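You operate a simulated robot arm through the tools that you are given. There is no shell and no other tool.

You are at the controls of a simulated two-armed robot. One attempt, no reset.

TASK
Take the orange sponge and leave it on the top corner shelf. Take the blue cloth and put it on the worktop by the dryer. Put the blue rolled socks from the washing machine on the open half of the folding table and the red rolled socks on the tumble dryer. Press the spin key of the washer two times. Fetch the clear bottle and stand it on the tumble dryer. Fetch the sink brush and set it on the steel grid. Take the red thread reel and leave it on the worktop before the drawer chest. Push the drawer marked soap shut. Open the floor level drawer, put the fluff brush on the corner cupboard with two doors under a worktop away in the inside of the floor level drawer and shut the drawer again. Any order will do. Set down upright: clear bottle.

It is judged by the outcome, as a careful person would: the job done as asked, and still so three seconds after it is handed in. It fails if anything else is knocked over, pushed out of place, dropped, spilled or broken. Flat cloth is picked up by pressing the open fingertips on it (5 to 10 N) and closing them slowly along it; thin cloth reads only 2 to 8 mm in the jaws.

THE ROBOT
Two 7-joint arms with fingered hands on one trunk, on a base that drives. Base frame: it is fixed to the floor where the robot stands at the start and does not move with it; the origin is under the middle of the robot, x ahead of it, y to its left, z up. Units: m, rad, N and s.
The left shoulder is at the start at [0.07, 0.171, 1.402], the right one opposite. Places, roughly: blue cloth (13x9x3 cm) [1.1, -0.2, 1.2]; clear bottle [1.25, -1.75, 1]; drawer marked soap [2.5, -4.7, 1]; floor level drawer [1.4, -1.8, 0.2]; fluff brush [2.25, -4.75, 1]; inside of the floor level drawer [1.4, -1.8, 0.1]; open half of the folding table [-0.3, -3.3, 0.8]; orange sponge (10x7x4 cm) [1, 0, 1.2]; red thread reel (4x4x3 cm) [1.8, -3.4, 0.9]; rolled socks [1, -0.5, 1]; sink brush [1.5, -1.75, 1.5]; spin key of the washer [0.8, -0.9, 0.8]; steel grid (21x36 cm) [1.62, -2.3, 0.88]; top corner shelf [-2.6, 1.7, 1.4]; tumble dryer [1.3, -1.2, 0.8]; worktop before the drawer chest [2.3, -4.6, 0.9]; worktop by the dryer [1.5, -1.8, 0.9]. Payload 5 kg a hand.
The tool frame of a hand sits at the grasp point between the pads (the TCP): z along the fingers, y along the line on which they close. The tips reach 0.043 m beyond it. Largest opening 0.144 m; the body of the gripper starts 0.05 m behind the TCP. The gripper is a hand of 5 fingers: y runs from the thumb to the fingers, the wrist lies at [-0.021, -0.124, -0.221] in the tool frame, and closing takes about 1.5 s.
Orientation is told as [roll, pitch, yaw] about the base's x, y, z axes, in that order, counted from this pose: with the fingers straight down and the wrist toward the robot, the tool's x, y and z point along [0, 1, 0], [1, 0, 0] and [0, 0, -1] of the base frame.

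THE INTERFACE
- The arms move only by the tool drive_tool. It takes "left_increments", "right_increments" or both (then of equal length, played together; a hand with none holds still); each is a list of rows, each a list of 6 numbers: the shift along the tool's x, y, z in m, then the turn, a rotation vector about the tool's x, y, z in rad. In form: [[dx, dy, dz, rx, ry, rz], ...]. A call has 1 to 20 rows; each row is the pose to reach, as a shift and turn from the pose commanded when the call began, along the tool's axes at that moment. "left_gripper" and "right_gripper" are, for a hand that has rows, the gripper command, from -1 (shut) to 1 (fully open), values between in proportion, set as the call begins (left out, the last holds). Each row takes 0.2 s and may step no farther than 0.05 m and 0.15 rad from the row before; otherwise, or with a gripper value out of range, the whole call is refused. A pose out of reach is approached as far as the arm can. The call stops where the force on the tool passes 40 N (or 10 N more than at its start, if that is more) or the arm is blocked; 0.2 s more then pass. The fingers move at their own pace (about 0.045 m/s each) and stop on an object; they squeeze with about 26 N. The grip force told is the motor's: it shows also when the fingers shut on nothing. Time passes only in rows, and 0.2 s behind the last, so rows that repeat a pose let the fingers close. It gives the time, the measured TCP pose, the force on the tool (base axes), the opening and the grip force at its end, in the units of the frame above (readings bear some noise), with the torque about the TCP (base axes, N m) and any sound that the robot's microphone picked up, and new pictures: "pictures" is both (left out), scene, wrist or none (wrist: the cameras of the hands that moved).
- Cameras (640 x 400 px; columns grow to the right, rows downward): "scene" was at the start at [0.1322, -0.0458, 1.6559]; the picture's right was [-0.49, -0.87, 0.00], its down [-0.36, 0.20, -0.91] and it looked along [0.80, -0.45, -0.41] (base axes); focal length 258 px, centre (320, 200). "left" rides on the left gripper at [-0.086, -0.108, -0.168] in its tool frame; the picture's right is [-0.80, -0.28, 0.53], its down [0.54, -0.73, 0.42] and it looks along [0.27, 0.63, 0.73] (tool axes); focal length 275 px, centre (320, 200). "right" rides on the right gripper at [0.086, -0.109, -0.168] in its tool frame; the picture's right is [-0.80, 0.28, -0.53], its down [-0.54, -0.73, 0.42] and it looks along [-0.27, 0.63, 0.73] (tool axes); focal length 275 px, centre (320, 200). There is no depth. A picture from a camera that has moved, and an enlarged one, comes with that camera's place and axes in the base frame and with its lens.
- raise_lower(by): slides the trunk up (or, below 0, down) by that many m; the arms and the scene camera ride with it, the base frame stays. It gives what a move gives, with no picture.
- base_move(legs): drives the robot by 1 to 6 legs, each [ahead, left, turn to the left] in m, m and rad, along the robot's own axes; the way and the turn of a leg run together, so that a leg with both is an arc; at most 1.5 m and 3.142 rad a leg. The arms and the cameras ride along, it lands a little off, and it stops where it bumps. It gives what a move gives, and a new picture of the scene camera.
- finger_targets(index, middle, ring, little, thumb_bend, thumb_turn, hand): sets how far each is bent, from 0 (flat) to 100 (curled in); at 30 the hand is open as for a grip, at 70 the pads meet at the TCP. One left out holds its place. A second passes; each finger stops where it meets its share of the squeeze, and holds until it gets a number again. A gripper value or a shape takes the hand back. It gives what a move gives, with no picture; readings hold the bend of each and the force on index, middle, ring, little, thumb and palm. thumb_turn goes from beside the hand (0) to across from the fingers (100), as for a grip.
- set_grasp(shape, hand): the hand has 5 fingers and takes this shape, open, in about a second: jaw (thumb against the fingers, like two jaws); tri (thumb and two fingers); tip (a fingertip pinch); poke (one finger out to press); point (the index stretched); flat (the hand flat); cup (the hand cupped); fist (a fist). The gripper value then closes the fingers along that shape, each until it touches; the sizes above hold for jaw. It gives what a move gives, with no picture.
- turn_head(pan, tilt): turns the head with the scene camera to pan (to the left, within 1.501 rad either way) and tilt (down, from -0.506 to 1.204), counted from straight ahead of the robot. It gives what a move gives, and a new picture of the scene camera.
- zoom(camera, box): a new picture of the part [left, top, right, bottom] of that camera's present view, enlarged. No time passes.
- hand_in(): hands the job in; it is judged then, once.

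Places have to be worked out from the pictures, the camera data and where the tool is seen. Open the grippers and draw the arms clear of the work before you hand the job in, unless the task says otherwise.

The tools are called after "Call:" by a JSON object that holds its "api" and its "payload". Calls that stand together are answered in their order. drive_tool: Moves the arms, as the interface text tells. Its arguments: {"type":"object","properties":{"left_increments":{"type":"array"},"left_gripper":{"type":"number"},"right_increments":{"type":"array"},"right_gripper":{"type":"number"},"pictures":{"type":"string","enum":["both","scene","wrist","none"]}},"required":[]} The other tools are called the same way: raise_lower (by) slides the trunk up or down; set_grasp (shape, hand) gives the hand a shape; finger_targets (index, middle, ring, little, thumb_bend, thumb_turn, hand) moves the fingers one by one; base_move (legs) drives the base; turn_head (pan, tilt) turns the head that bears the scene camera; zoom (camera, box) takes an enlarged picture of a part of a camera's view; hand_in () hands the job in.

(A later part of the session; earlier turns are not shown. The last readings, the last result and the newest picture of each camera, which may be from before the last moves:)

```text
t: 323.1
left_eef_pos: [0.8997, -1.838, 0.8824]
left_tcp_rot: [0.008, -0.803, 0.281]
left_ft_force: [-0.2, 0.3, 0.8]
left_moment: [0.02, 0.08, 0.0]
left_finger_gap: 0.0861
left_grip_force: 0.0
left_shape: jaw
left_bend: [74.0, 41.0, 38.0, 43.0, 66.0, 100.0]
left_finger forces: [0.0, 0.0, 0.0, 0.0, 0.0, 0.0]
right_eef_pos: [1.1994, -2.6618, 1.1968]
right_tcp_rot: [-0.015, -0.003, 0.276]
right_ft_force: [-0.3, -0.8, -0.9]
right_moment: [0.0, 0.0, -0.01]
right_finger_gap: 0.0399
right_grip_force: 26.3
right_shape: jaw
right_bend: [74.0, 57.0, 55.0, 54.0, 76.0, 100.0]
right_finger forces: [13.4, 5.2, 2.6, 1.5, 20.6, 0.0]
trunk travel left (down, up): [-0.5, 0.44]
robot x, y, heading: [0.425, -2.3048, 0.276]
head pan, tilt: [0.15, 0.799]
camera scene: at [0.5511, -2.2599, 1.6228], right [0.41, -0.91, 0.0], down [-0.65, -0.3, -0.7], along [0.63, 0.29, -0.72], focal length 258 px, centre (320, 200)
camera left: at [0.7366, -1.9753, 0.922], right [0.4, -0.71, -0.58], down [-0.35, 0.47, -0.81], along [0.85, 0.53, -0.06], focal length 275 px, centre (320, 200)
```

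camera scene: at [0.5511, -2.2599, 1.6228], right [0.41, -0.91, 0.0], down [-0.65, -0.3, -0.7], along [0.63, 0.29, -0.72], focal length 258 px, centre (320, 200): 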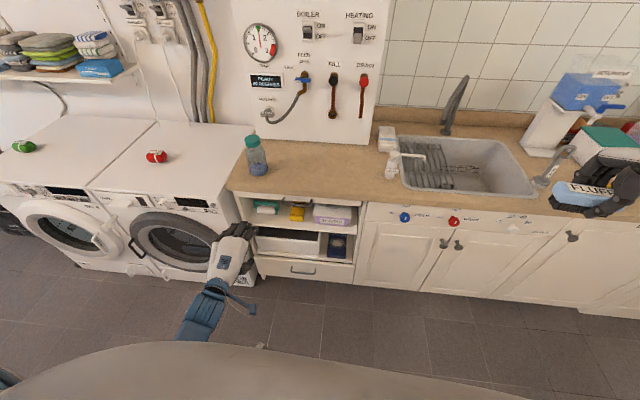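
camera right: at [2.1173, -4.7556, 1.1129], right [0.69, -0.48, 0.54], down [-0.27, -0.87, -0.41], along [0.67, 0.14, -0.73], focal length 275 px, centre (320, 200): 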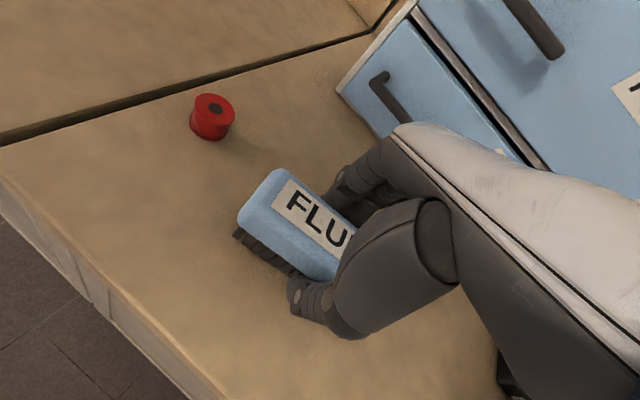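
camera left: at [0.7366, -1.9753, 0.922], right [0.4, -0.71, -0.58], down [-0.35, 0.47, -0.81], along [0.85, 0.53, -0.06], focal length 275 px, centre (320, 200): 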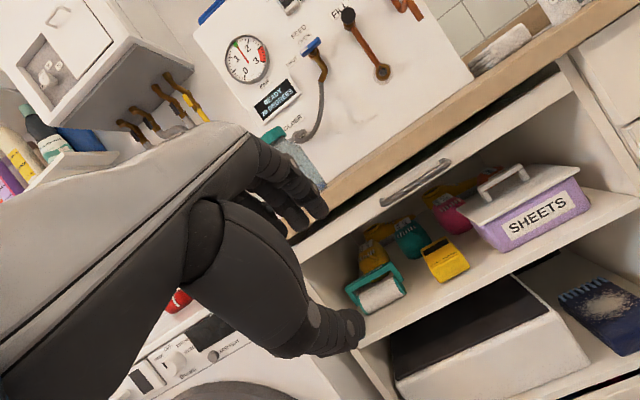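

The trunk moves at most 0.4 m per call; I lower by 0.38 now.

Call:
{"api": "raise_lower", "payload": {"by": -0.38}}

Call:
{"api": "turn_head", "payload": {"pan": 0.2, "tilt": 0.7}}

Call:
{"api": "zoom", "payload": {"camera": "left", "box": [0, 0, 640, 400]}}

```text
t: 326.8
left_eef_pos: [0.8996, -1.8379, 0.5011]
left_tcp_rot: [0.006, -0.799, 0.281]
left_ft_force: [0.3, 0.4, -0.6]
left_moment: [0.02, -0.03, -0.01]
left_finger_gap: 0.0862
left_grip_force: 0.1
left_shape: jaw
left_bend: [74.0, 41.0, 38.0, 43.0, 66.0, 100.0]
left_finger forces: [0.1, 0.1, 0.0, 0.0, 0.0, 0.0]
right_eef_pos: [1.1989, -2.6622, 0.8167]
right_tcp_rot: [-0.014, -0.002, 0.275]
right_ft_force: [-0.2, -0.2, -0.4]
right_moment: [-0.03, -0.03, 0.0]
right_finger_gap: 0.0403
right_grip_force: 26.3
right_shape: jaw
right_bend: [74.0, 57.0, 55.0, 54.0, 76.0, 100.0]
right_finger forces: [13.4, 5.2, 2.7, 1.5, 20.6, 0.0]
trunk travel left (down, up): [-0.12, 0.82]
robot x, y, heading: [0.4272, -2.3041, 0.276]
head pan, tilt: [0.15, 0.799]
```

```text
t: 327.5
left_eef_pos: [0.8997, -1.8368, 0.5015]
left_tcp_rot: [0.004, -0.798, 0.28]
left_ft_force: [-0.2, 0.0, 0.3]
left_moment: [-0.02, -0.03, -0.01]
left_finger_gap: 0.0864
left_grip_force: 0.0
left_shape: jaw
left_bend: [74.0, 41.0, 38.0, 43.0, 66.0, 100.0]
left_finger forces: [0.0, 0.0, 0.0, 0.0, 0.0, 0.0]
right_eef_pos: [1.199, -2.6624, 0.8178]
right_tcp_rot: [-0.014, -0.002, 0.275]
right_ft_force: [-0.5, -0.3, -2.3]
right_moment: [-0.01, 0.01, 0.01]
right_finger_gap: 0.04
right_grip_force: 26.3
right_shape: jaw
right_bend: [74.0, 57.0, 55.0, 54.0, 76.0, 100.0]
right_finger forces: [13.4, 5.2, 2.7, 1.4, 20.4, 0.0]
trunk travel left (down, up): [-0.12, 0.82]
robot x, y, heading: [0.4293, -2.3039, 0.276]
head pan, tilt: [0.201, 0.7]
camera scene: at [0.5532, -2.2534, 1.2508], right [0.46, -0.89, 0.0], down [-0.57, -0.3, -0.76], along [0.68, 0.35, -0.64], focal length 258 px, centre (320, 200)
```

scene: 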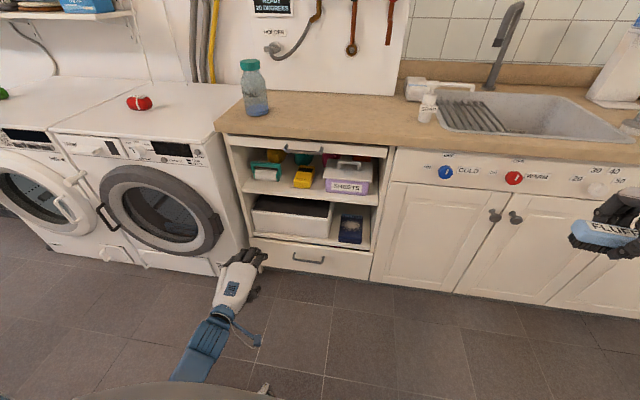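

```text
1.00 times, centred on (320, 200) of left (not enlarged: the box is as wide or as high as the picture)
camera zoom: at [0.7368, -1.9749, 0.5419], right [0.4, -0.71, -0.58], down [-0.35, 0.47, -0.81], along [0.85, 0.53, -0.06], focal length 275 px, centre (320, 200)
```

zoom: 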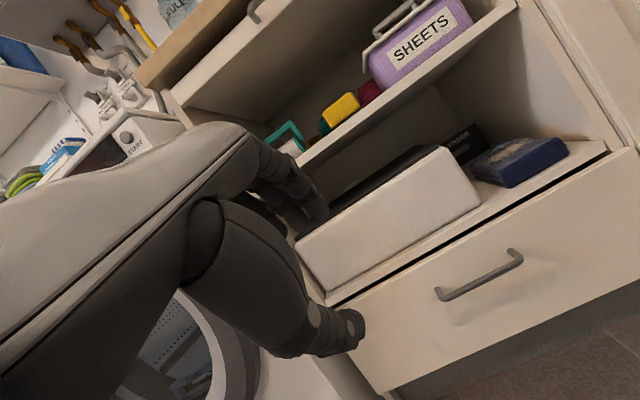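

The handle triangulates to v≈0.553, w≈2.133, z≈0.287. I bring the left hand, tilted about 0.9 rad and opened ~4.7 cm, to a point 5 cm short of it.

Call:
{"api": "drive_tool", "payload": {"left_increments": [[-0.02, 0.0006, 0.04, -0.02, 0.002, -0.002], [-0.04, 0.0012, 0.08, -0.035, 0.004, -0.004], [-0.06, 0.0018, 0.12, -0.05, 0.006, -0.006], [-0.08, 0.0024, 0.16, -0.07, 0.009, -0.009], [-0.1, 0.003, 0.2, -0.085, 0.011, -0.011], [-0.1207, 0.0035, 0.2401, -0.1, 0.0136, -0.0133]], "left_gripper": -0.35, "pictures": "both"}}

```text
t: 328.9
left_eef_pos: [1.1023, -1.9017, 0.3327]
left_tcp_rot: [0.005, -0.899, 0.301]
left_ft_force: [-1.0, 0.3, -0.8]
left_moment: [-0.02, -0.03, -0.02]
left_finger_gap: 0.0473
left_grip_force: 0.0
left_shape: jaw
left_bend: [74.0, 53.0, 50.0, 47.0, 74.0, 100.0]
left_finger forces: [0.0, 0.1, 0.0, 0.1, 0.0, 0.0]
right_eef_pos: [1.2005, -2.6615, 0.8155]
right_tcp_rot: [-0.015, -0.002, 0.276]
right_ft_force: [-0.6, 0.6, -1.4]
right_moment: [-0.03, 0.02, 0.01]
right_finger_gap: 0.0398
right_grip_force: 26.5
right_shape: jaw
right_bend: [74.0, 57.0, 55.0, 54.0, 76.0, 100.0]
right_finger forces: [13.5, 5.2, 2.7, 1.5, 20.5, 0.0]
trunk travel left (down, up): [-0.12, 0.82]
robot x, y, heading: [0.4291, -2.3082, 0.273]
head pan, tilt: [0.201, 0.7]
camera scene: at [0.5541, -2.2535, 1.2508], right [0.46, -0.89, 0.0], down [-0.57, -0.3, -0.76], along [0.68, 0.35, -0.64], focal length 258 px, centre (320, 200)
camera left: at [0.9404, -2.0432, 0.3536], right [0.47, -0.68, -0.56], down [-0.28, 0.48, -0.83], along [0.84, 0.55, 0.04], focal length 275 px, centre (320, 200)
```

scene: 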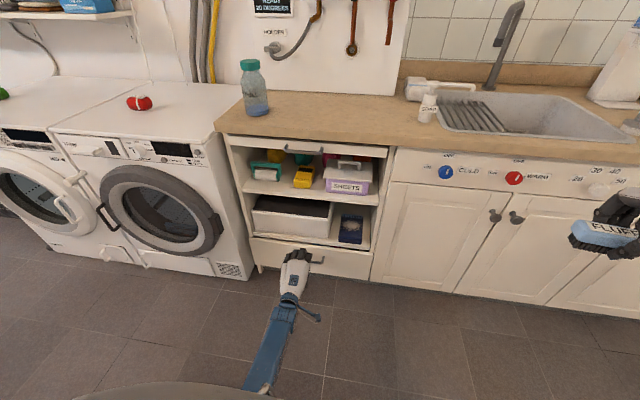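
left: 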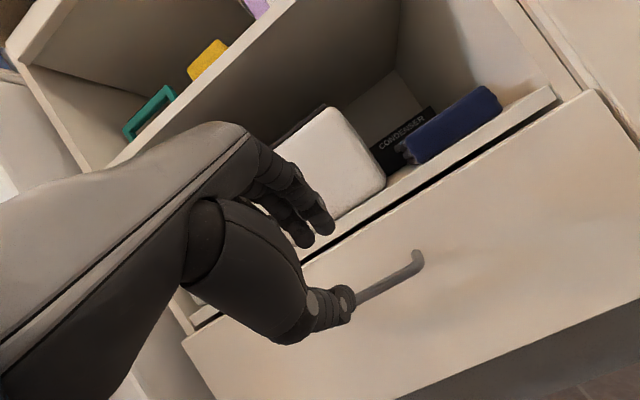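

Refined: the bar is at about v≈0.577, z≈0.26. I advance along the finger direction toward it in small steps.

Call:
{"api": "drive_tool", "payload": {"left_increments": [[0, -0.0015, 0.025, 0, 0, 0], [0, -0.003, 0.05, 0, 0, 0], [0, -0.004, 0.068, 0, 0, 0]], "pictures": "both"}}

Call:
{"api": "zoom", "payload": {"camera": "left", "box": [220, 180, 460, 350]}}

```text
t: 329.7
left_eef_pos: [1.1505, -1.8892, 0.2923]
left_tcp_rot: [0.006, -0.901, 0.301]
left_ft_force: [-0.2, 0.0, -0.9]
left_moment: [0.0, -0.03, 0.02]
left_finger_gap: 0.0467
left_grip_force: 0.1
left_shape: jaw
left_bend: [74.0, 53.0, 50.0, 47.0, 74.0, 100.0]
left_finger forces: [0.0, 0.1, 0.1, 0.0, 0.0, 0.0]
right_eef_pos: [1.1992, -2.6624, 0.8158]
right_tcp_rot: [-0.015, -0.002, 0.276]
right_ft_force: [0.5, 0.2, -0.3]
right_moment: [0.0, -0.01, 0.05]
right_finger_gap: 0.0399
right_grip_force: 26.0
right_shape: jaw
right_bend: [74.0, 57.0, 55.0, 54.0, 76.0, 100.0]
right_finger forces: [13.5, 5.1, 2.7, 1.6, 20.5, 0.0]
trunk travel left (down, up): [-0.12, 0.82]
robot x, y, heading: [0.4241, -2.3083, 0.271]
head pan, tilt: [0.201, 0.7]
camera scene: at [0.5537, -2.2533, 1.2508], right [0.46, -0.89, 0.0], down [-0.57, -0.3, -0.76], along [0.68, 0.35, -0.64], focal length 258 px, centre (320, 200)
camera left: at [0.9876, -2.0298, 0.3112], right [0.47, -0.68, -0.56], down [-0.28, 0.48, -0.83], along [0.84, 0.54, 0.04], focal length 275 px, centre (320, 200)
```

scene: 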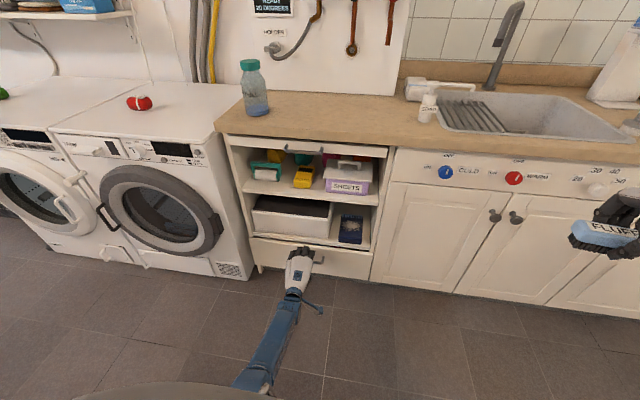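
left: 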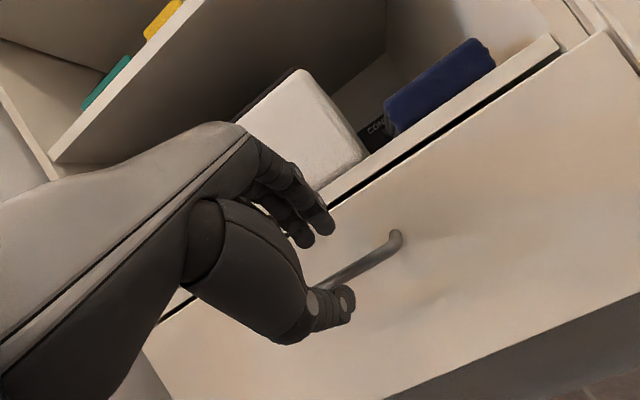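

```text
2.35 times, centred on (340, 265) of left
camera zoom: at [0.9876, -2.0298, 0.3112], right [0.47, -0.68, -0.56], down [-0.28, 0.48, -0.83], along [0.84, 0.54, 0.04], focal length 648 px, centre (273, 47)
```

zoom: 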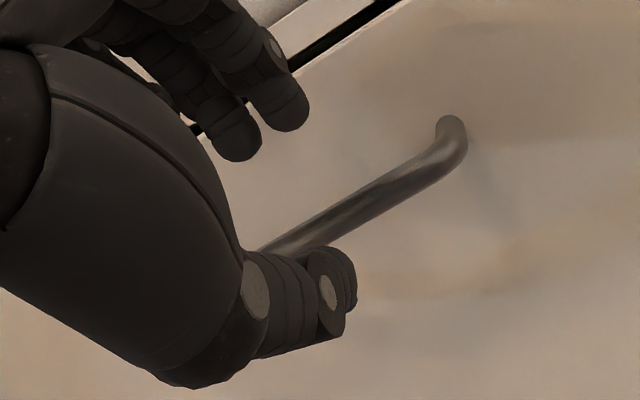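

The bar lies between thumb and fingers. I advance 2 cm more and close on it.

Call:
{"api": "drive_tool", "payload": {"left_increments": [[0, -0.003, 0.01, 0, 0, 0], [0, -0.006, 0.021, 0, 0, 0]], "pictures": "none"}}

Call:
{"api": "drive_tool", "payload": {"left_increments": [[0, 0, 0, 0, 0, 0], [0, 0, 0, 0, 0, 0], [0, 0, 0, 0, 0, 0], [0, 0, 0, 0, 0, 0], [0, 0, 0, 0, 0, 0], [0, 0, 0, 0, 0, 0]], "left_gripper": -1, "pictures": "wrist"}}

```text
t: 330.3
left_eef_pos: [1.1623, -1.8842, 0.2736]
left_tcp_rot: [0.006, -0.898, 0.299]
left_ft_force: [0.5, -0.1, 0.3]
left_moment: [0.01, -0.01, 0.01]
left_finger_gap: 0.0472
left_grip_force: 0.2
left_shape: jaw
left_bend: [74.0, 53.0, 50.0, 47.0, 74.0, 100.0]
left_finger forces: [0.1, 0.0, 0.1, 0.1, 0.0, 0.1]
right_eef_pos: [1.1995, -2.6624, 0.8157]
right_tcp_rot: [-0.015, -0.001, 0.276]
right_ft_force: [-0.9, 0.0, -1.3]
right_moment: [-0.04, 0.0, 0.01]
right_finger_gap: 0.0401
right_grip_force: 25.5
right_shape: jaw
right_bend: [74.0, 57.0, 55.0, 54.0, 76.0, 100.0]
right_finger forces: [13.5, 5.3, 2.7, 1.5, 20.6, 0.1]
trunk travel left (down, up): [-0.12, 0.82]
robot x, y, heading: [0.4253, -2.3068, 0.273]
head pan, tilt: [0.201, 0.7]
```

```text
t: 331.7
left_eef_pos: [1.1628, -1.8856, 0.2742]
left_tcp_rot: [0.006, -0.9, 0.301]
left_ft_force: [-3.5, -1.5, 0.4]
left_moment: [0.07, 0.09, -0.08]
left_finger_gap: 0.0064
left_grip_force: 25.7
left_shape: jaw
left_bend: [71.0, 69.0, 70.0, 70.0, 73.0, 100.0]
left_finger forces: [11.6, 5.7, 2.1, 0.0, 22.1, 0.0]
right_eef_pos: [1.1989, -2.6622, 0.8161]
right_tcp_rot: [-0.013, -0.001, 0.276]
right_ft_force: [0.0, 0.5, -0.7]
right_moment: [0.04, -0.01, 0.0]
right_finger_gap: 0.04
right_grip_force: 25.6
right_shape: jaw
right_bend: [74.0, 57.0, 55.0, 54.0, 76.0, 100.0]
right_finger forces: [13.4, 5.2, 2.7, 1.5, 20.5, 0.1]
trunk travel left (down, up): [-0.12, 0.82]
robot x, y, heading: [0.4299, -2.3066, 0.274]
head pan, tilt: [0.201, 0.7]
camera left: at [0.9991, -2.0258, 0.2942], right [0.47, -0.69, -0.56], down [-0.28, 0.48, -0.83], along [0.84, 0.54, 0.04], focal length 275 px, centre (320, 200)
```

left: 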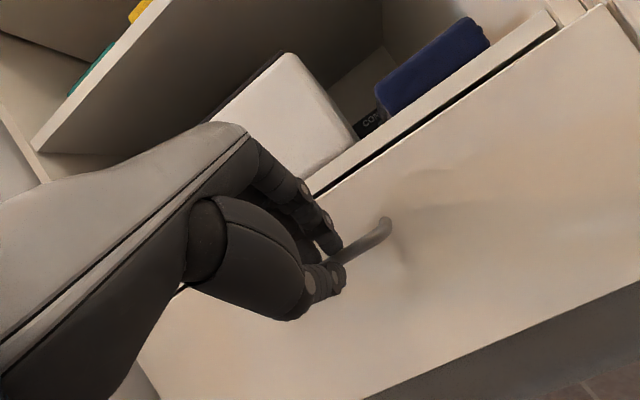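

The handle is gripped. I open the drawer by driving straight back 0.28 m.

Call:
{"api": "base_move", "payload": {"legs": [[-0.28, -0.007, 0]]}}

Call:
{"api": "zoom", "payload": {"camera": "left", "box": [0, 0, 640, 400]}}

```text
t: 333.6
left_eef_pos: [0.8908, -1.9721, 0.2745]
left_tcp_rot: [0.007, -0.9, 0.298]
left_ft_force: [4.2, -8.0, -3.7]
left_moment: [-0.1, 0.03, -0.34]
left_finger_gap: 0.0054
left_grip_force: 25.9
left_shape: jaw
left_bend: [71.0, 69.0, 70.0, 70.0, 73.0, 100.0]
left_finger forces: [10.5, 5.6, 2.5, 0.0, 20.1, 0.1]
right_eef_pos: [0.9253, -2.748, 0.8161]
right_tcp_rot: [-0.015, -0.001, 0.272]
right_ft_force: [-0.5, -0.2, -0.4]
right_moment: [-0.04, -0.05, 0.0]
right_finger_gap: 0.0399
right_grip_force: 26.0
right_shape: jaw
right_bend: [74.0, 57.0, 55.0, 54.0, 76.0, 100.0]
right_finger forces: [13.5, 5.2, 2.7, 1.5, 20.6, 0.0]
trunk travel left (down, up): [-0.12, 0.82]
robot x, y, heading: [0.1576, -2.3916, 0.272]
head pan, tilt: [0.201, 0.7]
camera scene: at [0.2808, -2.338, 1.2509], right [0.46, -0.89, 0.0], down [-0.57, -0.29, -0.76], along [0.68, 0.35, -0.64], focal length 258 px, centre (320, 200)
```

scene: 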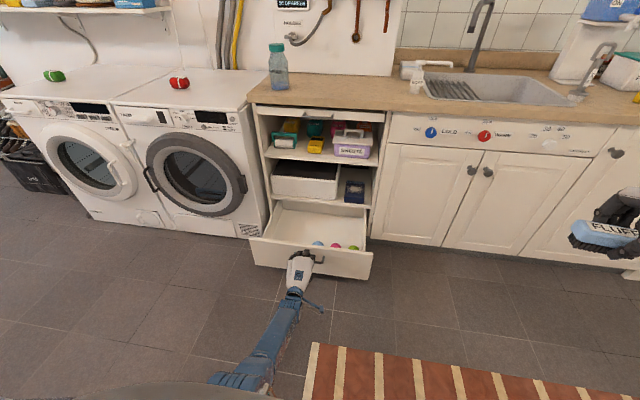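

```text
1.00 times, centred on (320, 200) of left (not enlarged: the box is as wide or as high as the picture)
camera zoom: at [0.7277, -2.1122, 0.2945], right [0.47, -0.69, -0.56], down [-0.28, 0.48, -0.83], along [0.84, 0.54, 0.04], focal length 275 px, centre (320, 200)
```

zoom: 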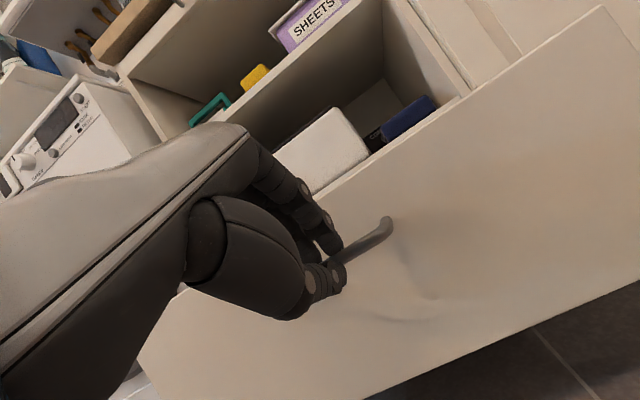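

The drawer is open about 0.27 m with free room inside. I release the handle, back the left hand out and raise it.

Call:
{"api": "drive_tool", "payload": {"left_increments": [[0, 0, 0, 0, 0, 0], [0, 0, 0, 0, 0, 0], [0, 0, 0, 0, 0, 0], [0, 0, 0, 0, 0, 0], [0, 0, -0.03, 0, 0, 0], [0, 0, -0.065, 0, 0, 0], [0, 0, -0.1, 0, 0, 0], [0, 0.03, -0.13, 0.1, 0, 0], [0, 0.06, -0.16, 0.2, 0, 0], [0, 0.09, -0.19, 0.3, 0, 0], [0, 0.12, -0.22, 0.4, 0, 0], [0, 0.15, -0.25, 0.5, 0, 0]], "left_gripper": -0.35, "pictures": "both"}}

```text
t: 336.2
left_eef_pos: [0.7929, -2.003, 0.5462]
left_tcp_rot: [0.004, -0.396, 0.3]
left_ft_force: [-1.1, 0.3, -0.5]
left_moment: [0.03, -0.08, 0.01]
left_finger_gap: 0.0468
left_grip_force: 0.2
left_shape: jaw
left_bend: [74.0, 53.0, 50.0, 47.0, 74.0, 100.0]
left_finger forces: [0.0, 0.1, 0.1, 0.1, 0.0, 0.0]
right_eef_pos: [0.9258, -2.7484, 0.8147]
right_tcp_rot: [-0.012, -0.002, 0.271]
right_ft_force: [-0.1, -0.4, -0.8]
right_moment: [-0.03, 0.03, 0.0]
right_finger_gap: 0.0398
right_grip_force: 26.1
right_shape: jaw
right_bend: [74.0, 57.0, 55.0, 54.0, 76.0, 100.0]
right_finger forces: [13.5, 5.1, 2.8, 1.5, 20.5, 0.0]
trunk travel left (down, up): [-0.12, 0.82]
robot x, y, heading: [0.1568, -2.391, 0.275]
head pan, tilt: [0.201, 0.7]
camera scene: at [0.281, -2.3382, 1.2507], right [0.46, -0.89, 0.0], down [-0.57, -0.29, -0.76], along [0.68, 0.35, -0.64], focal length 258 px, centre (320, 200)
camera left: at [0.6613, -2.134, 0.6595], right [0.18, -0.78, -0.6], down [-0.64, 0.37, -0.67], along [0.74, 0.51, -0.43], focal length 275 px, centre (320, 200)
```

scene: 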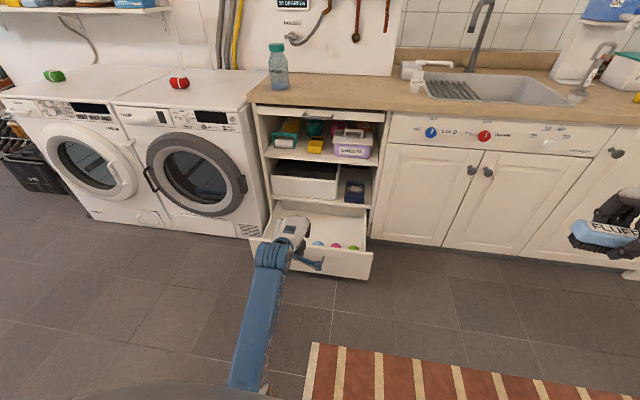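
left: 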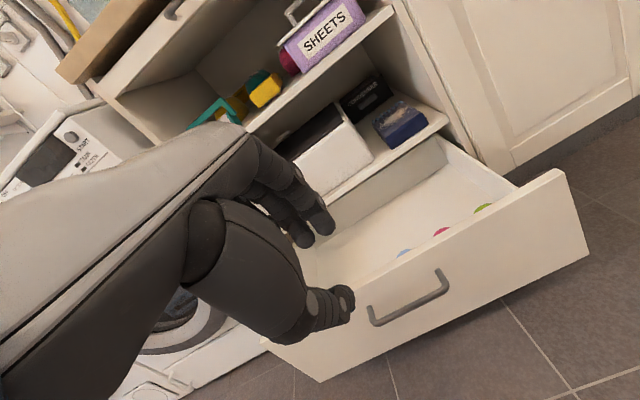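

I strafe left 0.76 m so the right hand with the brush lines up with the open drawer.

Call:
{"api": "base_move", "payload": {"legs": [[0, 0.76, 0.02], [0.18, 0, 0]]}}

Call:
{"api": "turn_head", "payload": {"pan": -0.35, "tilt": 0.8}}

Call:
{"api": "zoom", "payload": {"camera": "right", "box": [0, 0, 640, 400]}}

```text
t: 341.5
left_eef_pos: [0.7359, -1.1959, 0.5454]
left_tcp_rot: [0.004, -0.399, 0.328]
left_ft_force: [0.1, 0.3, -0.2]
left_moment: [0.01, -0.01, -0.1]
left_finger_gap: 0.0466
left_grip_force: 0.0
left_shape: jaw
left_bend: [74.0, 53.0, 50.0, 47.0, 74.0, 100.0]
left_finger forces: [0.0, 0.1, 0.0, 0.1, 0.0, 0.1]
right_eef_pos: [0.8892, -1.9373, 0.8158]
right_tcp_rot: [-0.013, 0.0, 0.297]
right_ft_force: [0.7, 0.7, -1.9]
right_moment: [-0.03, 0.04, 0.02]
right_finger_gap: 0.0403
right_grip_force: 26.0
right_shape: jaw
right_bend: [74.0, 57.0, 55.0, 54.0, 76.0, 100.0]
right_finger forces: [13.5, 5.2, 2.8, 1.6, 20.6, 0.1]
trunk travel left (down, up): [-0.12, 0.82]
robot x, y, heading: [0.1103, -1.5991, 0.295]
head pan, tilt: [0.201, 0.7]
camera scene: at [0.235, -1.5437, 1.2507], right [0.48, -0.88, 0.0], down [-0.57, -0.31, -0.76], along [0.67, 0.37, -0.65], focal length 258 px, centre (320, 200)
```

scene: 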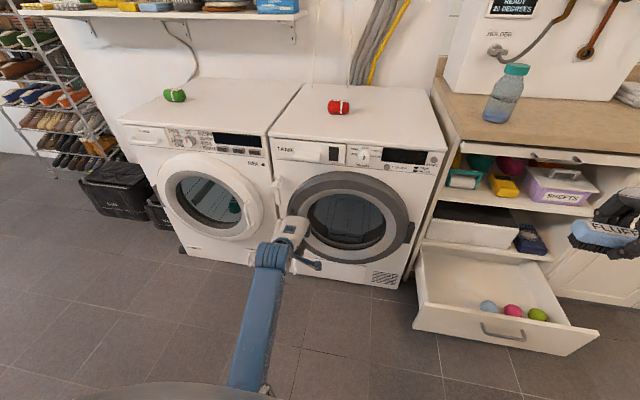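

```text
t: 342.5
left_eef_pos: [0.7375, -1.1953, 0.5465]
left_tcp_rot: [0.004, -0.399, 0.327]
left_ft_force: [0.5, 0.5, 0.4]
left_moment: [0.03, -0.02, -0.01]
left_finger_gap: 0.0468
left_grip_force: 0.2
left_shape: jaw
left_bend: [74.0, 53.0, 50.0, 47.0, 74.0, 100.0]
left_finger forces: [0.0, 0.0, 0.1, 0.1, 0.0, 0.0]
right_eef_pos: [0.8893, -1.9374, 0.8159]
right_tcp_rot: [-0.013, -0.001, 0.3]
right_ft_force: [-0.2, 0.9, -1.1]
right_moment: [-0.02, -0.02, 0.01]
right_finger_gap: 0.0402
right_grip_force: 26.2
right_shape: jaw
right_bend: [74.0, 57.0, 55.0, 54.0, 76.0, 100.0]
right_finger forces: [13.5, 5.2, 2.9, 1.5, 20.7, 0.0]
trunk travel left (down, up): [-0.12, 0.82]
robot x, y, heading: [0.1108, -1.6034, 0.299]
head pan, tilt: [-0.351, 0.799]
camera scene: at [0.2398, -1.5889, 1.2426], right [-0.05, -1.0, 0.0], down [-0.72, 0.04, -0.7], along [0.7, -0.04, -0.72], focal length 258 px, centre (320, 200)
```

scene: 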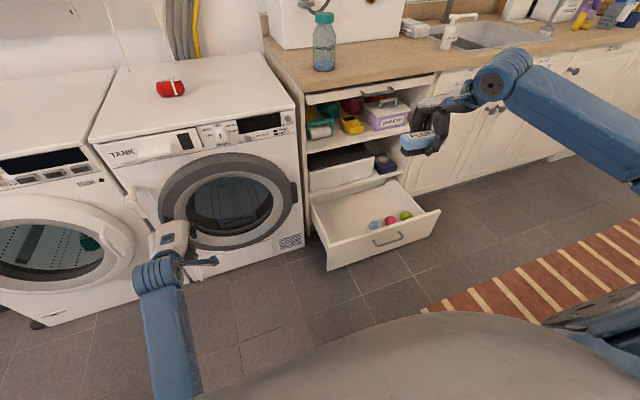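

```text
1.00 times, centred on (320, 200) of right (not enlarged: the box is as wide or as high as the picture)
camera zoom: at [0.759, -1.8845, 0.9827], right [0.5, -0.67, 0.55], down [-0.53, -0.74, -0.42], along [0.68, -0.08, -0.73], focal length 275 px, centre (320, 200)
```

zoom: 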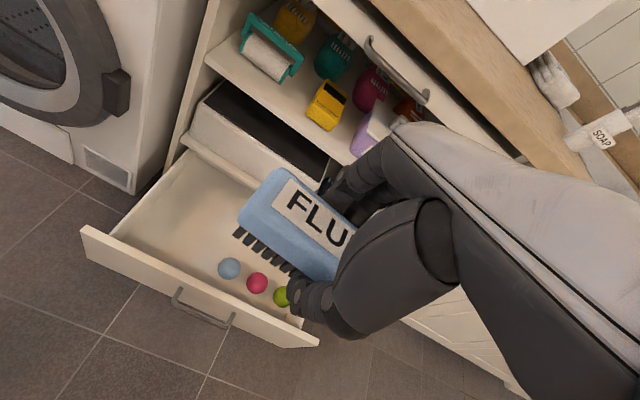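

The drawer holds three balls on the right; the left half is free. I come 12 cm closer and a little right, lower the trunk the last 10 cm, then bring the brush over the free part.

Call:
{"api": "base_move", "payload": {"legs": [[0.12, -0.085, 0]]}}

Call:
{"api": "raise_lower", "payload": {"by": -0.1}}

Call:
{"api": "drive_tool", "payload": {"right_increments": [[0.04, 0.0, 0.02, 0, 0, 0], [0.08, 0.0, 0.04, 0, 0, 0], [0.12, 0.0, 0.06, 0, 0, 0], [0.16, 0.0, 0.08, 0, 0, 0], [0.2, 0.0, 0.1, 0, 0, 0], [0.22, 0.0, 0.14, 0, 0, 0], [0.22, 0.0, 0.185, 0, 0, 0], [0.22, 0.0, 0.23, 0, 0, 0], [0.22, 0.0, 0.27, 0, 0, 0]], "pictures": "both"}}

```text
t: 343.8
left_eef_pos: [0.8738, -1.2414, 0.5455]
left_tcp_rot: [0.004, -0.398, 0.33]
left_ft_force: [-15.9, -8.0, -6.1]
left_moment: [0.11, -0.69, 0.43]
left_finger_gap: 0.0452
left_grip_force: 0.1
left_shape: jaw
left_bend: [74.0, 55.0, 53.0, 47.0, 74.0, 100.0]
left_finger forces: [0.1, 11.7, 10.2, 0.1, 0.0, 0.0]
right_eef_pos: [1.0293, -1.9831, 0.8159]
right_tcp_rot: [-0.013, -0.002, 0.302]
right_ft_force: [-1.2, -0.4, -2.3]
right_moment: [0.06, 0.01, 0.01]
right_finger_gap: 0.0399
right_grip_force: 26.3
right_shape: jaw
right_bend: [74.0, 57.0, 55.0, 54.0, 76.0, 100.0]
right_finger forces: [13.5, 5.2, 2.8, 1.6, 20.5, 0.0]
trunk travel left (down, up): [-0.12, 0.82]
robot x, y, heading: [0.2483, -1.6458, 0.306]
head pan, tilt: [-0.351, 0.799]
camera scene: at [0.3791, -1.6365, 1.2425], right [-0.05, -1.0, 0.0], down [-0.72, 0.03, -0.7], along [0.7, -0.03, -0.72], focal length 258 px, centre (320, 200)
```

scene: 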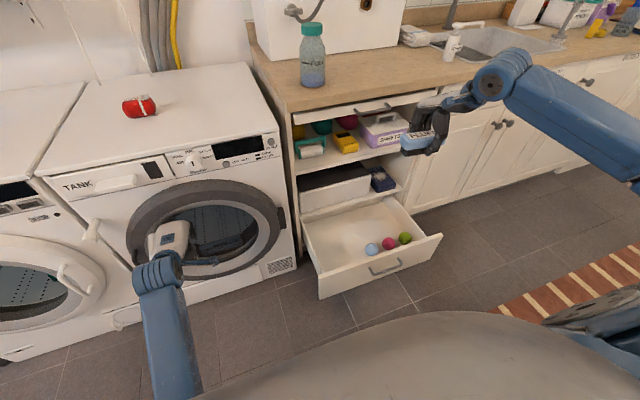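

```text
t: 345.4
left_eef_pos: [0.8735, -1.2398, 0.506]
left_tcp_rot: [0.009, -0.399, 0.329]
left_ft_force: [-5.5, -2.9, -2.2]
left_moment: [-0.05, -0.2, -0.03]
left_finger_gap: 0.0454
left_grip_force: 0.0
left_shape: jaw
left_bend: [74.0, 55.0, 50.0, 47.0, 74.0, 100.0]
left_finger forces: [0.0, 6.8, 0.1, 0.0, 0.0, 0.0]
right_eef_pos: [1.0286, -1.9821, 0.7744]
right_tcp_rot: [-0.011, -0.006, 0.304]
right_ft_force: [0.5, 2.6, 1.3]
right_moment: [-0.24, 0.05, 0.0]
right_finger_gap: 0.0402
right_grip_force: 25.8
right_shape: jaw
right_bend: [74.0, 57.0, 55.0, 54.0, 76.0, 100.0]
right_finger forces: [13.6, 5.2, 2.8, 1.5, 20.5, 0.1]
trunk travel left (down, up): [-0.072, 0.868]
robot x, y, heading: [0.2487, -1.6465, 0.308]
head pan, tilt: [-0.351, 0.799]
stopped: the arm was blocked; the commanded pose is now the measured one
```

```text
t: 347.4
left_eef_pos: [0.8742, -1.2403, 0.5102]
left_tcp_rot: [0.018, -0.41, 0.325]
left_ft_force: [-9.6, -5.4, 1.0]
left_moment: [0.23, -0.43, 0.02]
left_finger_gap: 0.0449
left_grip_force: 0.1
left_shape: jaw
left_bend: [74.0, 55.0, 50.0, 47.0, 74.0, 100.0]
left_finger forces: [0.0, 10.7, 0.1, 0.1, 0.1, 0.0]
right_eef_pos: [0.9661, -1.7751, 0.4989]
right_tcp_rot: [-0.008, -0.01, 0.301]
right_ft_force: [0.6, -0.1, -1.0]
right_moment: [-0.03, 0.02, 0.0]
right_finger_gap: 0.0398
right_grip_force: 25.5
right_shape: jaw
right_bend: [74.0, 57.0, 55.0, 54.0, 76.0, 100.0]
right_finger forces: [13.5, 5.3, 2.9, 1.5, 20.4, 0.0]
trunk travel left (down, up): [-0.072, 0.868]
robot x, y, heading: [0.2491, -1.6439, 0.304]
head pan, tilt: [-0.351, 0.799]
camera scene: at [0.375, -1.645, 1.1988], right [-0.05, -1.0, -0.01], down [-0.71, 0.04, -0.7], along [0.7, -0.03, -0.71], focal length 258 px, centre (320, 200)
camera right: at [0.8353, -1.7256, 0.6657], right [0.5, -0.67, 0.54], down [-0.53, -0.74, -0.43], along [0.69, -0.07, -0.72], focal length 275 px, centre (320, 200)
```

scene: 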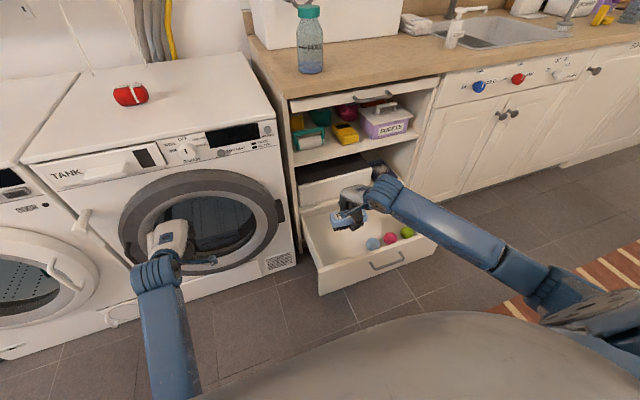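
right: 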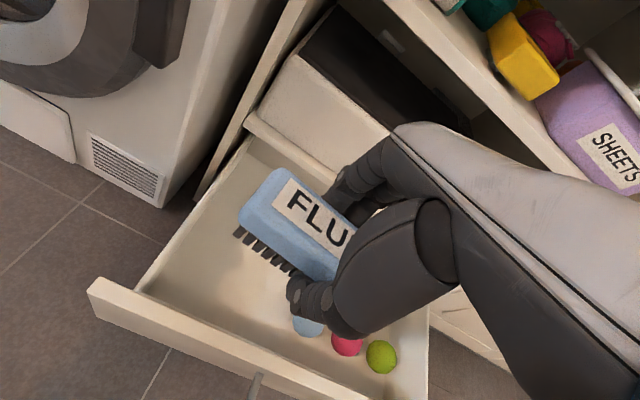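

My left hand is touching the dryer door front (about 10 N). I draw it back first.

Call:
{"api": "drive_tool", "payload": {"left_increments": [[0, -0.037, -0.016, 0, 0, 0], [0, -0.074, -0.031, 0, 0, 0], [0, -0.11, -0.047, 0, 0, 0]], "pictures": "none"}}

Call:
{"api": "zoom", "payload": {"camera": "scene", "box": [20, 60, 340, 300]}}

```text
t: 348.1
left_eef_pos: [0.7691, -1.2755, 0.5077]
left_tcp_rot: [0.021, -0.412, 0.323]
left_ft_force: [0.1, -0.4, 0.2]
left_moment: [0.0, -0.05, 0.08]
left_finger_gap: 0.047
left_grip_force: 0.1
left_shape: jaw
left_bend: [74.0, 53.0, 50.0, 47.0, 74.0, 100.0]
left_finger forces: [0.0, 0.1, 0.1, 0.0, 0.0, 0.1]
right_eef_pos: [0.9695, -1.7747, 0.4928]
right_tcp_rot: [-0.008, 0.003, 0.303]
right_ft_force: [-0.3, 0.1, -0.3]
right_moment: [0.03, 0.0, 0.02]
right_finger_gap: 0.0399
right_grip_force: 26.4
right_shape: jaw
right_bend: [74.0, 57.0, 55.0, 54.0, 76.0, 100.0]
right_finger forces: [13.7, 5.3, 2.7, 1.7, 20.4, 0.1]
trunk travel left (down, up): [-0.072, 0.868]
robot x, y, heading: [0.2495, -1.6425, 0.305]
head pan, tilt: [-0.351, 0.799]
```

```text
1.67 times, centred on (180, 180) of scene
camera zoom: at [0.3857, -1.6392, 1.1966], right [-0.05, -1.0, 0.0], down [-0.72, 0.04, -0.69], along [0.69, -0.03, -0.72], focal length 430 px, centre (553, 233)
```

zoom: 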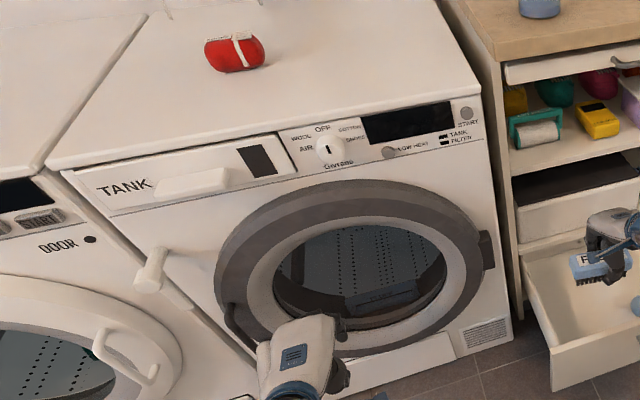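

Dryer and red socks are unaffected. I move the brush forward to v≈0.47 and lower it into the drawer.

Call:
{"api": "drive_tool", "payload": {"right_increments": [[0, 0.02, 0.03, 0, 0, 0], [0, 0.04, 0.06, 0, 0, 0], [0, 0.06, 0.09, 0, 0, 0], [0, 0.067, 0.125, 0, 0, 0], [0, 0.067, 0.16, 0, 0, 0]], "pictures": "both"}}

```text
t: 349.4
left_eef_pos: [0.7692, -1.2744, 0.5058]
left_tcp_rot: [0.021, -0.409, 0.325]
left_ft_force: [-0.3, 0.1, 0.1]
left_moment: [0.02, -0.01, 0.02]
left_finger_gap: 0.0469
left_grip_force: 0.2
left_shape: jaw
left_bend: [74.0, 53.0, 50.0, 47.0, 74.0, 100.0]
left_finger forces: [0.0, 0.1, 0.1, 0.1, 0.0, 0.0]
right_eef_pos: [1.0335, -1.7572, 0.3335]
right_tcp_rot: [-0.012, 0.001, 0.302]
right_ft_force: [1.4, 0.0, -0.9]
right_moment: [-0.06, 0.04, -0.04]
right_finger_gap: 0.0397
right_grip_force: 26.2
right_shape: jaw
right_bend: [74.0, 57.0, 55.0, 54.0, 76.0, 100.0]
right_finger forces: [13.8, 5.3, 2.9, 1.6, 20.5, 0.0]
trunk travel left (down, up): [-0.072, 0.868]
robot x, y, heading: [0.25, -1.6455, 0.304]
head pan, tilt: [-0.351, 0.799]
camera scene: at [0.3858, -1.6384, 1.1965], right [-0.05, -1.0, 0.0], down [-0.72, 0.04, -0.69], along [0.69, -0.03, -0.72], focal length 258 px, centre (320, 200)
camera right: at [0.9036, -1.7052, 0.5], right [0.51, -0.67, 0.54], down [-0.53, -0.74, -0.42], along [0.68, -0.08, -0.73], focal length 275 px, centre (320, 200)
```

scene: 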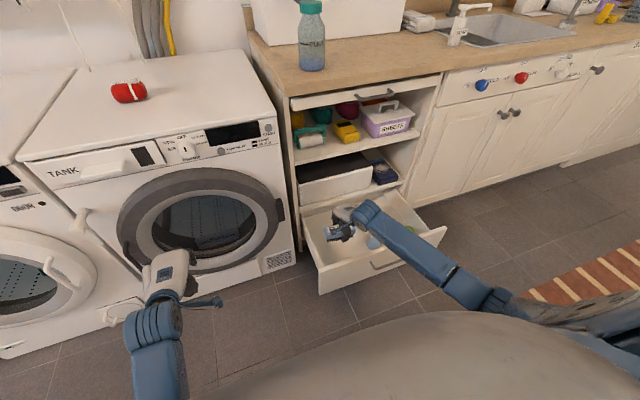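
right: 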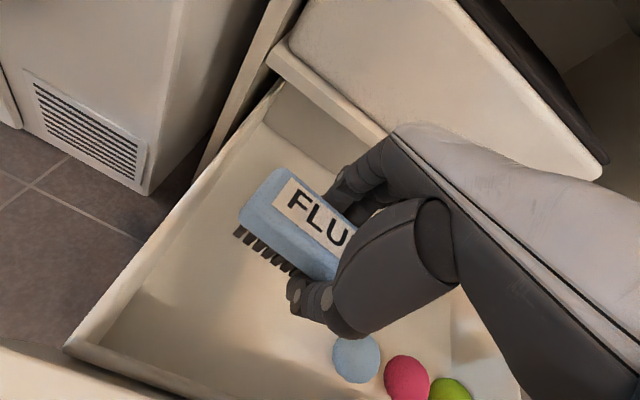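

The brush is inside the drawer outline. I continue down in small steps to touch the drawer floor.

Call:
{"api": "drive_tool", "payload": {"right_increments": [[0, 0, 0.012, 0, 0, 0], [0, 0, 0.024, 0, 0, 0], [0, 0, 0.034, 0, 0, 0]], "pictures": "none"}}

```text
t: 350.1
left_eef_pos: [0.7693, -1.2734, 0.5054]
left_tcp_rot: [0.02, -0.408, 0.325]
left_ft_force: [0.4, -0.5, 0.2]
left_moment: [0.01, -0.01, 0.02]
left_finger_gap: 0.047
left_grip_force: 0.0
left_shape: jaw
left_bend: [74.0, 53.0, 50.0, 47.0, 74.0, 100.0]
left_finger forces: [0.1, 0.1, 0.0, 0.0, 0.0, 0.1]
right_eef_pos: [1.0306, -1.7595, 0.2989]
right_tcp_rot: [-0.009, 0.006, 0.301]
right_ft_force: [0.3, -0.3, 0.0]
right_moment: [0.0, 0.0, 0.0]
right_finger_gap: 0.04
right_grip_force: 25.7
right_shape: jaw
right_bend: [74.0, 57.0, 55.0, 54.0, 76.0, 100.0]
right_finger forces: [13.8, 5.4, 2.9, 1.4, 20.5, 0.1]
trunk travel left (down, up): [-0.072, 0.868]
robot x, y, heading: [0.2497, -1.6455, 0.304]
head pan, tilt: [-0.351, 0.799]
```

Call:
{"api": "drive_tool", "payload": {"right_increments": [[0, 0, 0.012, 0, 0, 0], [0, 0, 0.024, 0, 0, 0], [0, 0, 0.034, 0, 0, 0]], "pictures": "none"}}

```text
t: 350.9
left_eef_pos: [0.7683, -1.2745, 0.5045]
left_tcp_rot: [0.02, -0.406, 0.326]
left_ft_force: [-0.7, -0.3, -0.6]
left_moment: [0.01, -0.01, -0.01]
left_finger_gap: 0.0467
left_grip_force: 0.1
left_shape: jaw
left_bend: [74.0, 53.0, 50.0, 47.0, 74.0, 100.0]
left_finger forces: [0.1, 0.0, 0.0, 0.0, 0.1, 0.1]
right_eef_pos: [1.032, -1.7589, 0.2646]
right_tcp_rot: [-0.011, 0.003, 0.302]
right_ft_force: [0.1, -0.1, -0.7]
right_moment: [0.02, -0.02, 0.03]
right_finger_gap: 0.04
right_grip_force: 25.9
right_shape: jaw
right_bend: [74.0, 57.0, 55.0, 54.0, 76.0, 100.0]
right_finger forces: [13.8, 5.3, 3.0, 1.5, 20.4, 0.0]
trunk travel left (down, up): [-0.072, 0.868]
robot x, y, heading: [0.2525, -1.6462, 0.298]
head pan, tilt: [-0.351, 0.799]
```

Call:
{"api": "drive_tool", "payload": {"right_increments": [[0, 0, 0.012, 0, 0, 0], [0, 0, 0.024, 0, 0, 0], [0, 0, 0.034, 0, 0, 0]], "pictures": "wrist"}}

```text
t: 351.8
left_eef_pos: [0.7691, -1.273, 0.5037]
left_tcp_rot: [0.019, -0.407, 0.324]
left_ft_force: [0.3, 0.1, -0.3]
left_moment: [-0.01, -0.02, -0.01]
left_finger_gap: 0.0469
left_grip_force: 0.0
left_shape: jaw
left_bend: [74.0, 53.0, 50.0, 47.0, 74.0, 100.0]
left_finger forces: [0.0, 0.0, 0.0, 0.0, 0.1, 0.1]
right_eef_pos: [1.0311, -1.7603, 0.2304]
right_tcp_rot: [-0.01, 0.002, 0.302]
right_ft_force: [-0.7, 1.0, -0.8]
right_moment: [0.0, 0.02, 0.0]
right_finger_gap: 0.0402
right_grip_force: 25.8
right_shape: jaw
right_bend: [74.0, 57.0, 55.0, 54.0, 76.0, 100.0]
right_finger forces: [13.8, 5.3, 2.9, 1.4, 20.4, 0.0]
trunk travel left (down, up): [-0.072, 0.868]
robot x, y, heading: [0.2501, -1.6471, 0.304]
head pan, tilt: [-0.351, 0.799]
camera right: at [0.9023, -1.7067, 0.3979], right [0.51, -0.67, 0.54], down [-0.53, -0.74, -0.42], along [0.68, -0.08, -0.73], focal length 275 px, centre (320, 200)
```

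right: 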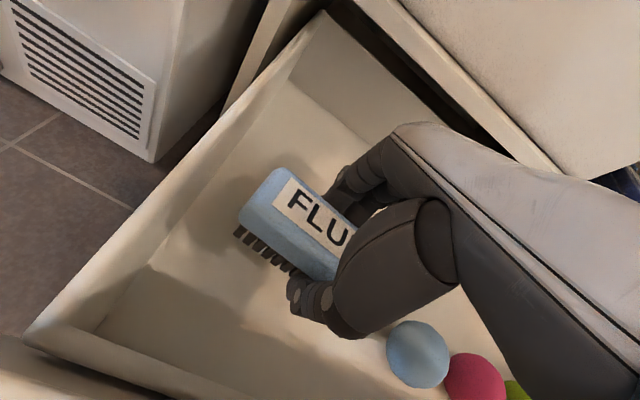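

Call:
{"api": "drive_tool", "payload": {"right_increments": [[0, 0, 0.01, 0, 0, 0], [0, 0, 0.02, 0, 0, 0], [0, 0, 0.028, 0, 0, 0]], "pictures": "wrist"}}

```text
t: 352.6
left_eef_pos: [0.768, -1.2753, 0.5039]
left_tcp_rot: [0.018, -0.406, 0.325]
left_ft_force: [-0.5, -0.6, 0.0]
left_moment: [-0.04, -0.01, 0.0]
left_finger_gap: 0.0467
left_grip_force: 0.2
left_shape: jaw
left_bend: [74.0, 53.0, 50.0, 47.0, 74.0, 100.0]
left_finger forces: [0.0, 0.0, 0.1, 0.1, 0.0, 0.0]
right_eef_pos: [1.0313, -1.7606, 0.2024]
right_tcp_rot: [-0.008, 0.001, 0.303]
right_ft_force: [-0.6, 0.3, -1.6]
right_moment: [0.01, 0.0, -0.02]
right_finger_gap: 0.0401
right_grip_force: 26.0
right_shape: jaw
right_bend: [74.0, 57.0, 55.0, 54.0, 76.0, 100.0]
right_finger forces: [13.8, 5.3, 2.9, 1.5, 20.5, 0.0]
trunk travel left (down, up): [-0.072, 0.868]
robot x, y, heading: [0.2492, -1.6498, 0.307]
head pan, tilt: [-0.351, 0.799]
camera right: at [0.9024, -1.708, 0.3698], right [0.51, -0.67, 0.54], down [-0.53, -0.74, -0.42], along [0.68, -0.08, -0.73], focal length 275 px, centre (320, 200)
```

right: 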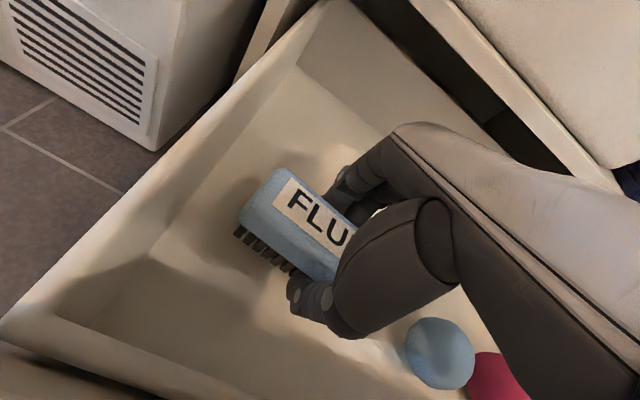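

Call:
{"api": "drive_tool", "payload": {"right_increments": [[0, 0, 0.007, 0, 0, 0], [0, 0, 0.014, 0, 0, 0], [0, 0, 0.02, 0, 0, 0]], "pictures": "none"}}

```text
t: 353.4
left_eef_pos: [0.7673, -1.2738, 0.5049]
left_tcp_rot: [0.02, -0.408, 0.324]
left_ft_force: [0.3, -0.1, 0.1]
left_moment: [-0.01, 0.0, -0.01]
left_finger_gap: 0.0467
left_grip_force: 0.1
left_shape: jaw
left_bend: [74.0, 53.0, 50.0, 47.0, 74.0, 100.0]
left_finger forces: [0.0, 0.0, 0.0, 0.0, 0.0, 0.1]
right_eef_pos: [1.0319, -1.7583, 0.1853]
right_tcp_rot: [-0.009, -0.001, 0.302]
right_ft_force: [0.0, 0.2, 6.2]
right_moment: [-0.01, -0.12, 0.0]
right_finger_gap: 0.0403
right_grip_force: 26.1
right_shape: jaw
right_bend: [74.0, 57.0, 56.0, 55.0, 76.0, 100.0]
right_finger forces: [13.3, 6.1, 2.5, 1.5, 21.3, 0.1]
trunk travel left (down, up): [-0.072, 0.868]
robot x, y, heading: [0.2499, -1.6437, 0.299]
head pan, tilt: [-0.351, 0.799]
```

Contact at 6 N: the brush rests on the drawer floor. I open and lift the hand straight up out of the drawer.

Call:
{"api": "drive_tool", "payload": {"right_increments": [[0, 0, -0.002, 0, 0, 0], [0, 0, -0.002, 0, 0, 0], [0, 0, -0.002, 0, 0, 0], [0, 0, -0.002, 0, 0, 0], [0, 0, -0.003, 0, 0, 0], [0, 0, -0.04, 0, 0, 0], [0, 0, -0.085, 0, 0, 0], [0, -0.005, -0.13, 0, 0, 0], [0, -0.01, -0.175, 0, 0, 0], [0, -0.02, -0.22, 0, 0, 0], [0, -0.04, -0.26, 0, 0, 0], [0, -0.06, -0.3, 0, 0, 0], [0, -0.08, -0.34, 0, 0, 0]], "right_gripper": 0.15, "pictures": "both"}}

```text
t: 356.1
left_eef_pos: [0.7663, -1.275, 0.5045]
left_tcp_rot: [0.019, -0.404, 0.323]
left_ft_force: [-0.3, -0.3, -0.2]
left_moment: [0.01, 0.0, 0.0]
left_finger_gap: 0.0467
left_grip_force: 0.1
left_shape: jaw
left_bend: [74.0, 53.0, 50.0, 47.0, 74.0, 100.0]
left_finger forces: [0.1, 0.0, 0.0, 0.0, 0.0, 0.0]
right_eef_pos: [0.9532, -1.7767, 0.5259]
right_tcp_rot: [-0.009, 0.006, 0.302]
right_ft_force: [-0.4, 0.1, 0.0]
right_moment: [0.01, 0.01, 0.0]
right_finger_gap: 0.0825
right_grip_force: 0.0
right_shape: jaw
right_bend: [74.0, 42.0, 39.0, 41.0, 67.0, 100.0]
right_finger forces: [0.1, 0.0, 0.0, 0.0, 0.0, 0.0]
trunk travel left (down, up): [-0.072, 0.868]
robot x, y, heading: [0.2482, -1.6486, 0.301]
head pan, tilt: [-0.351, 0.799]
camera scene: at [0.3842, -1.6392, 1.1963], right [-0.05, -1.0, 0.0], down [-0.72, 0.04, -0.69], along [0.69, -0.03, -0.72], focal length 258 px, centre (320, 200)
camera right: at [0.8237, -1.7246, 0.6927], right [0.51, -0.67, 0.54], down [-0.53, -0.74, -0.42], along [0.68, -0.08, -0.73], focal length 275 px, centre (320, 200)
```

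scene: 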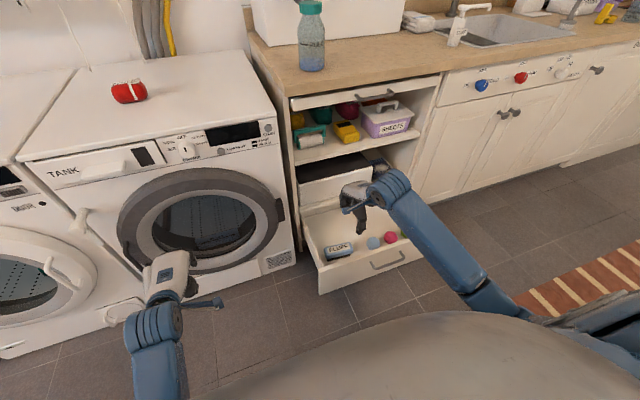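
right: 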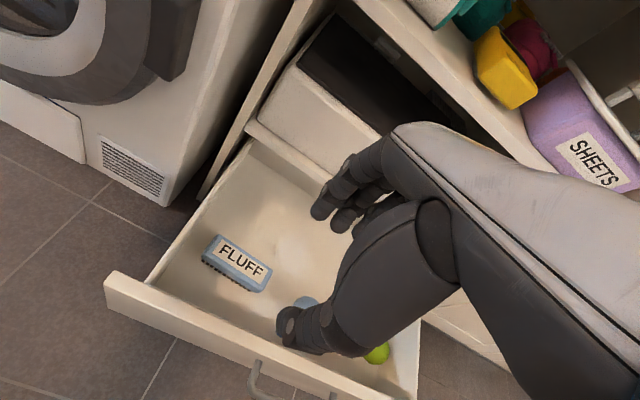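

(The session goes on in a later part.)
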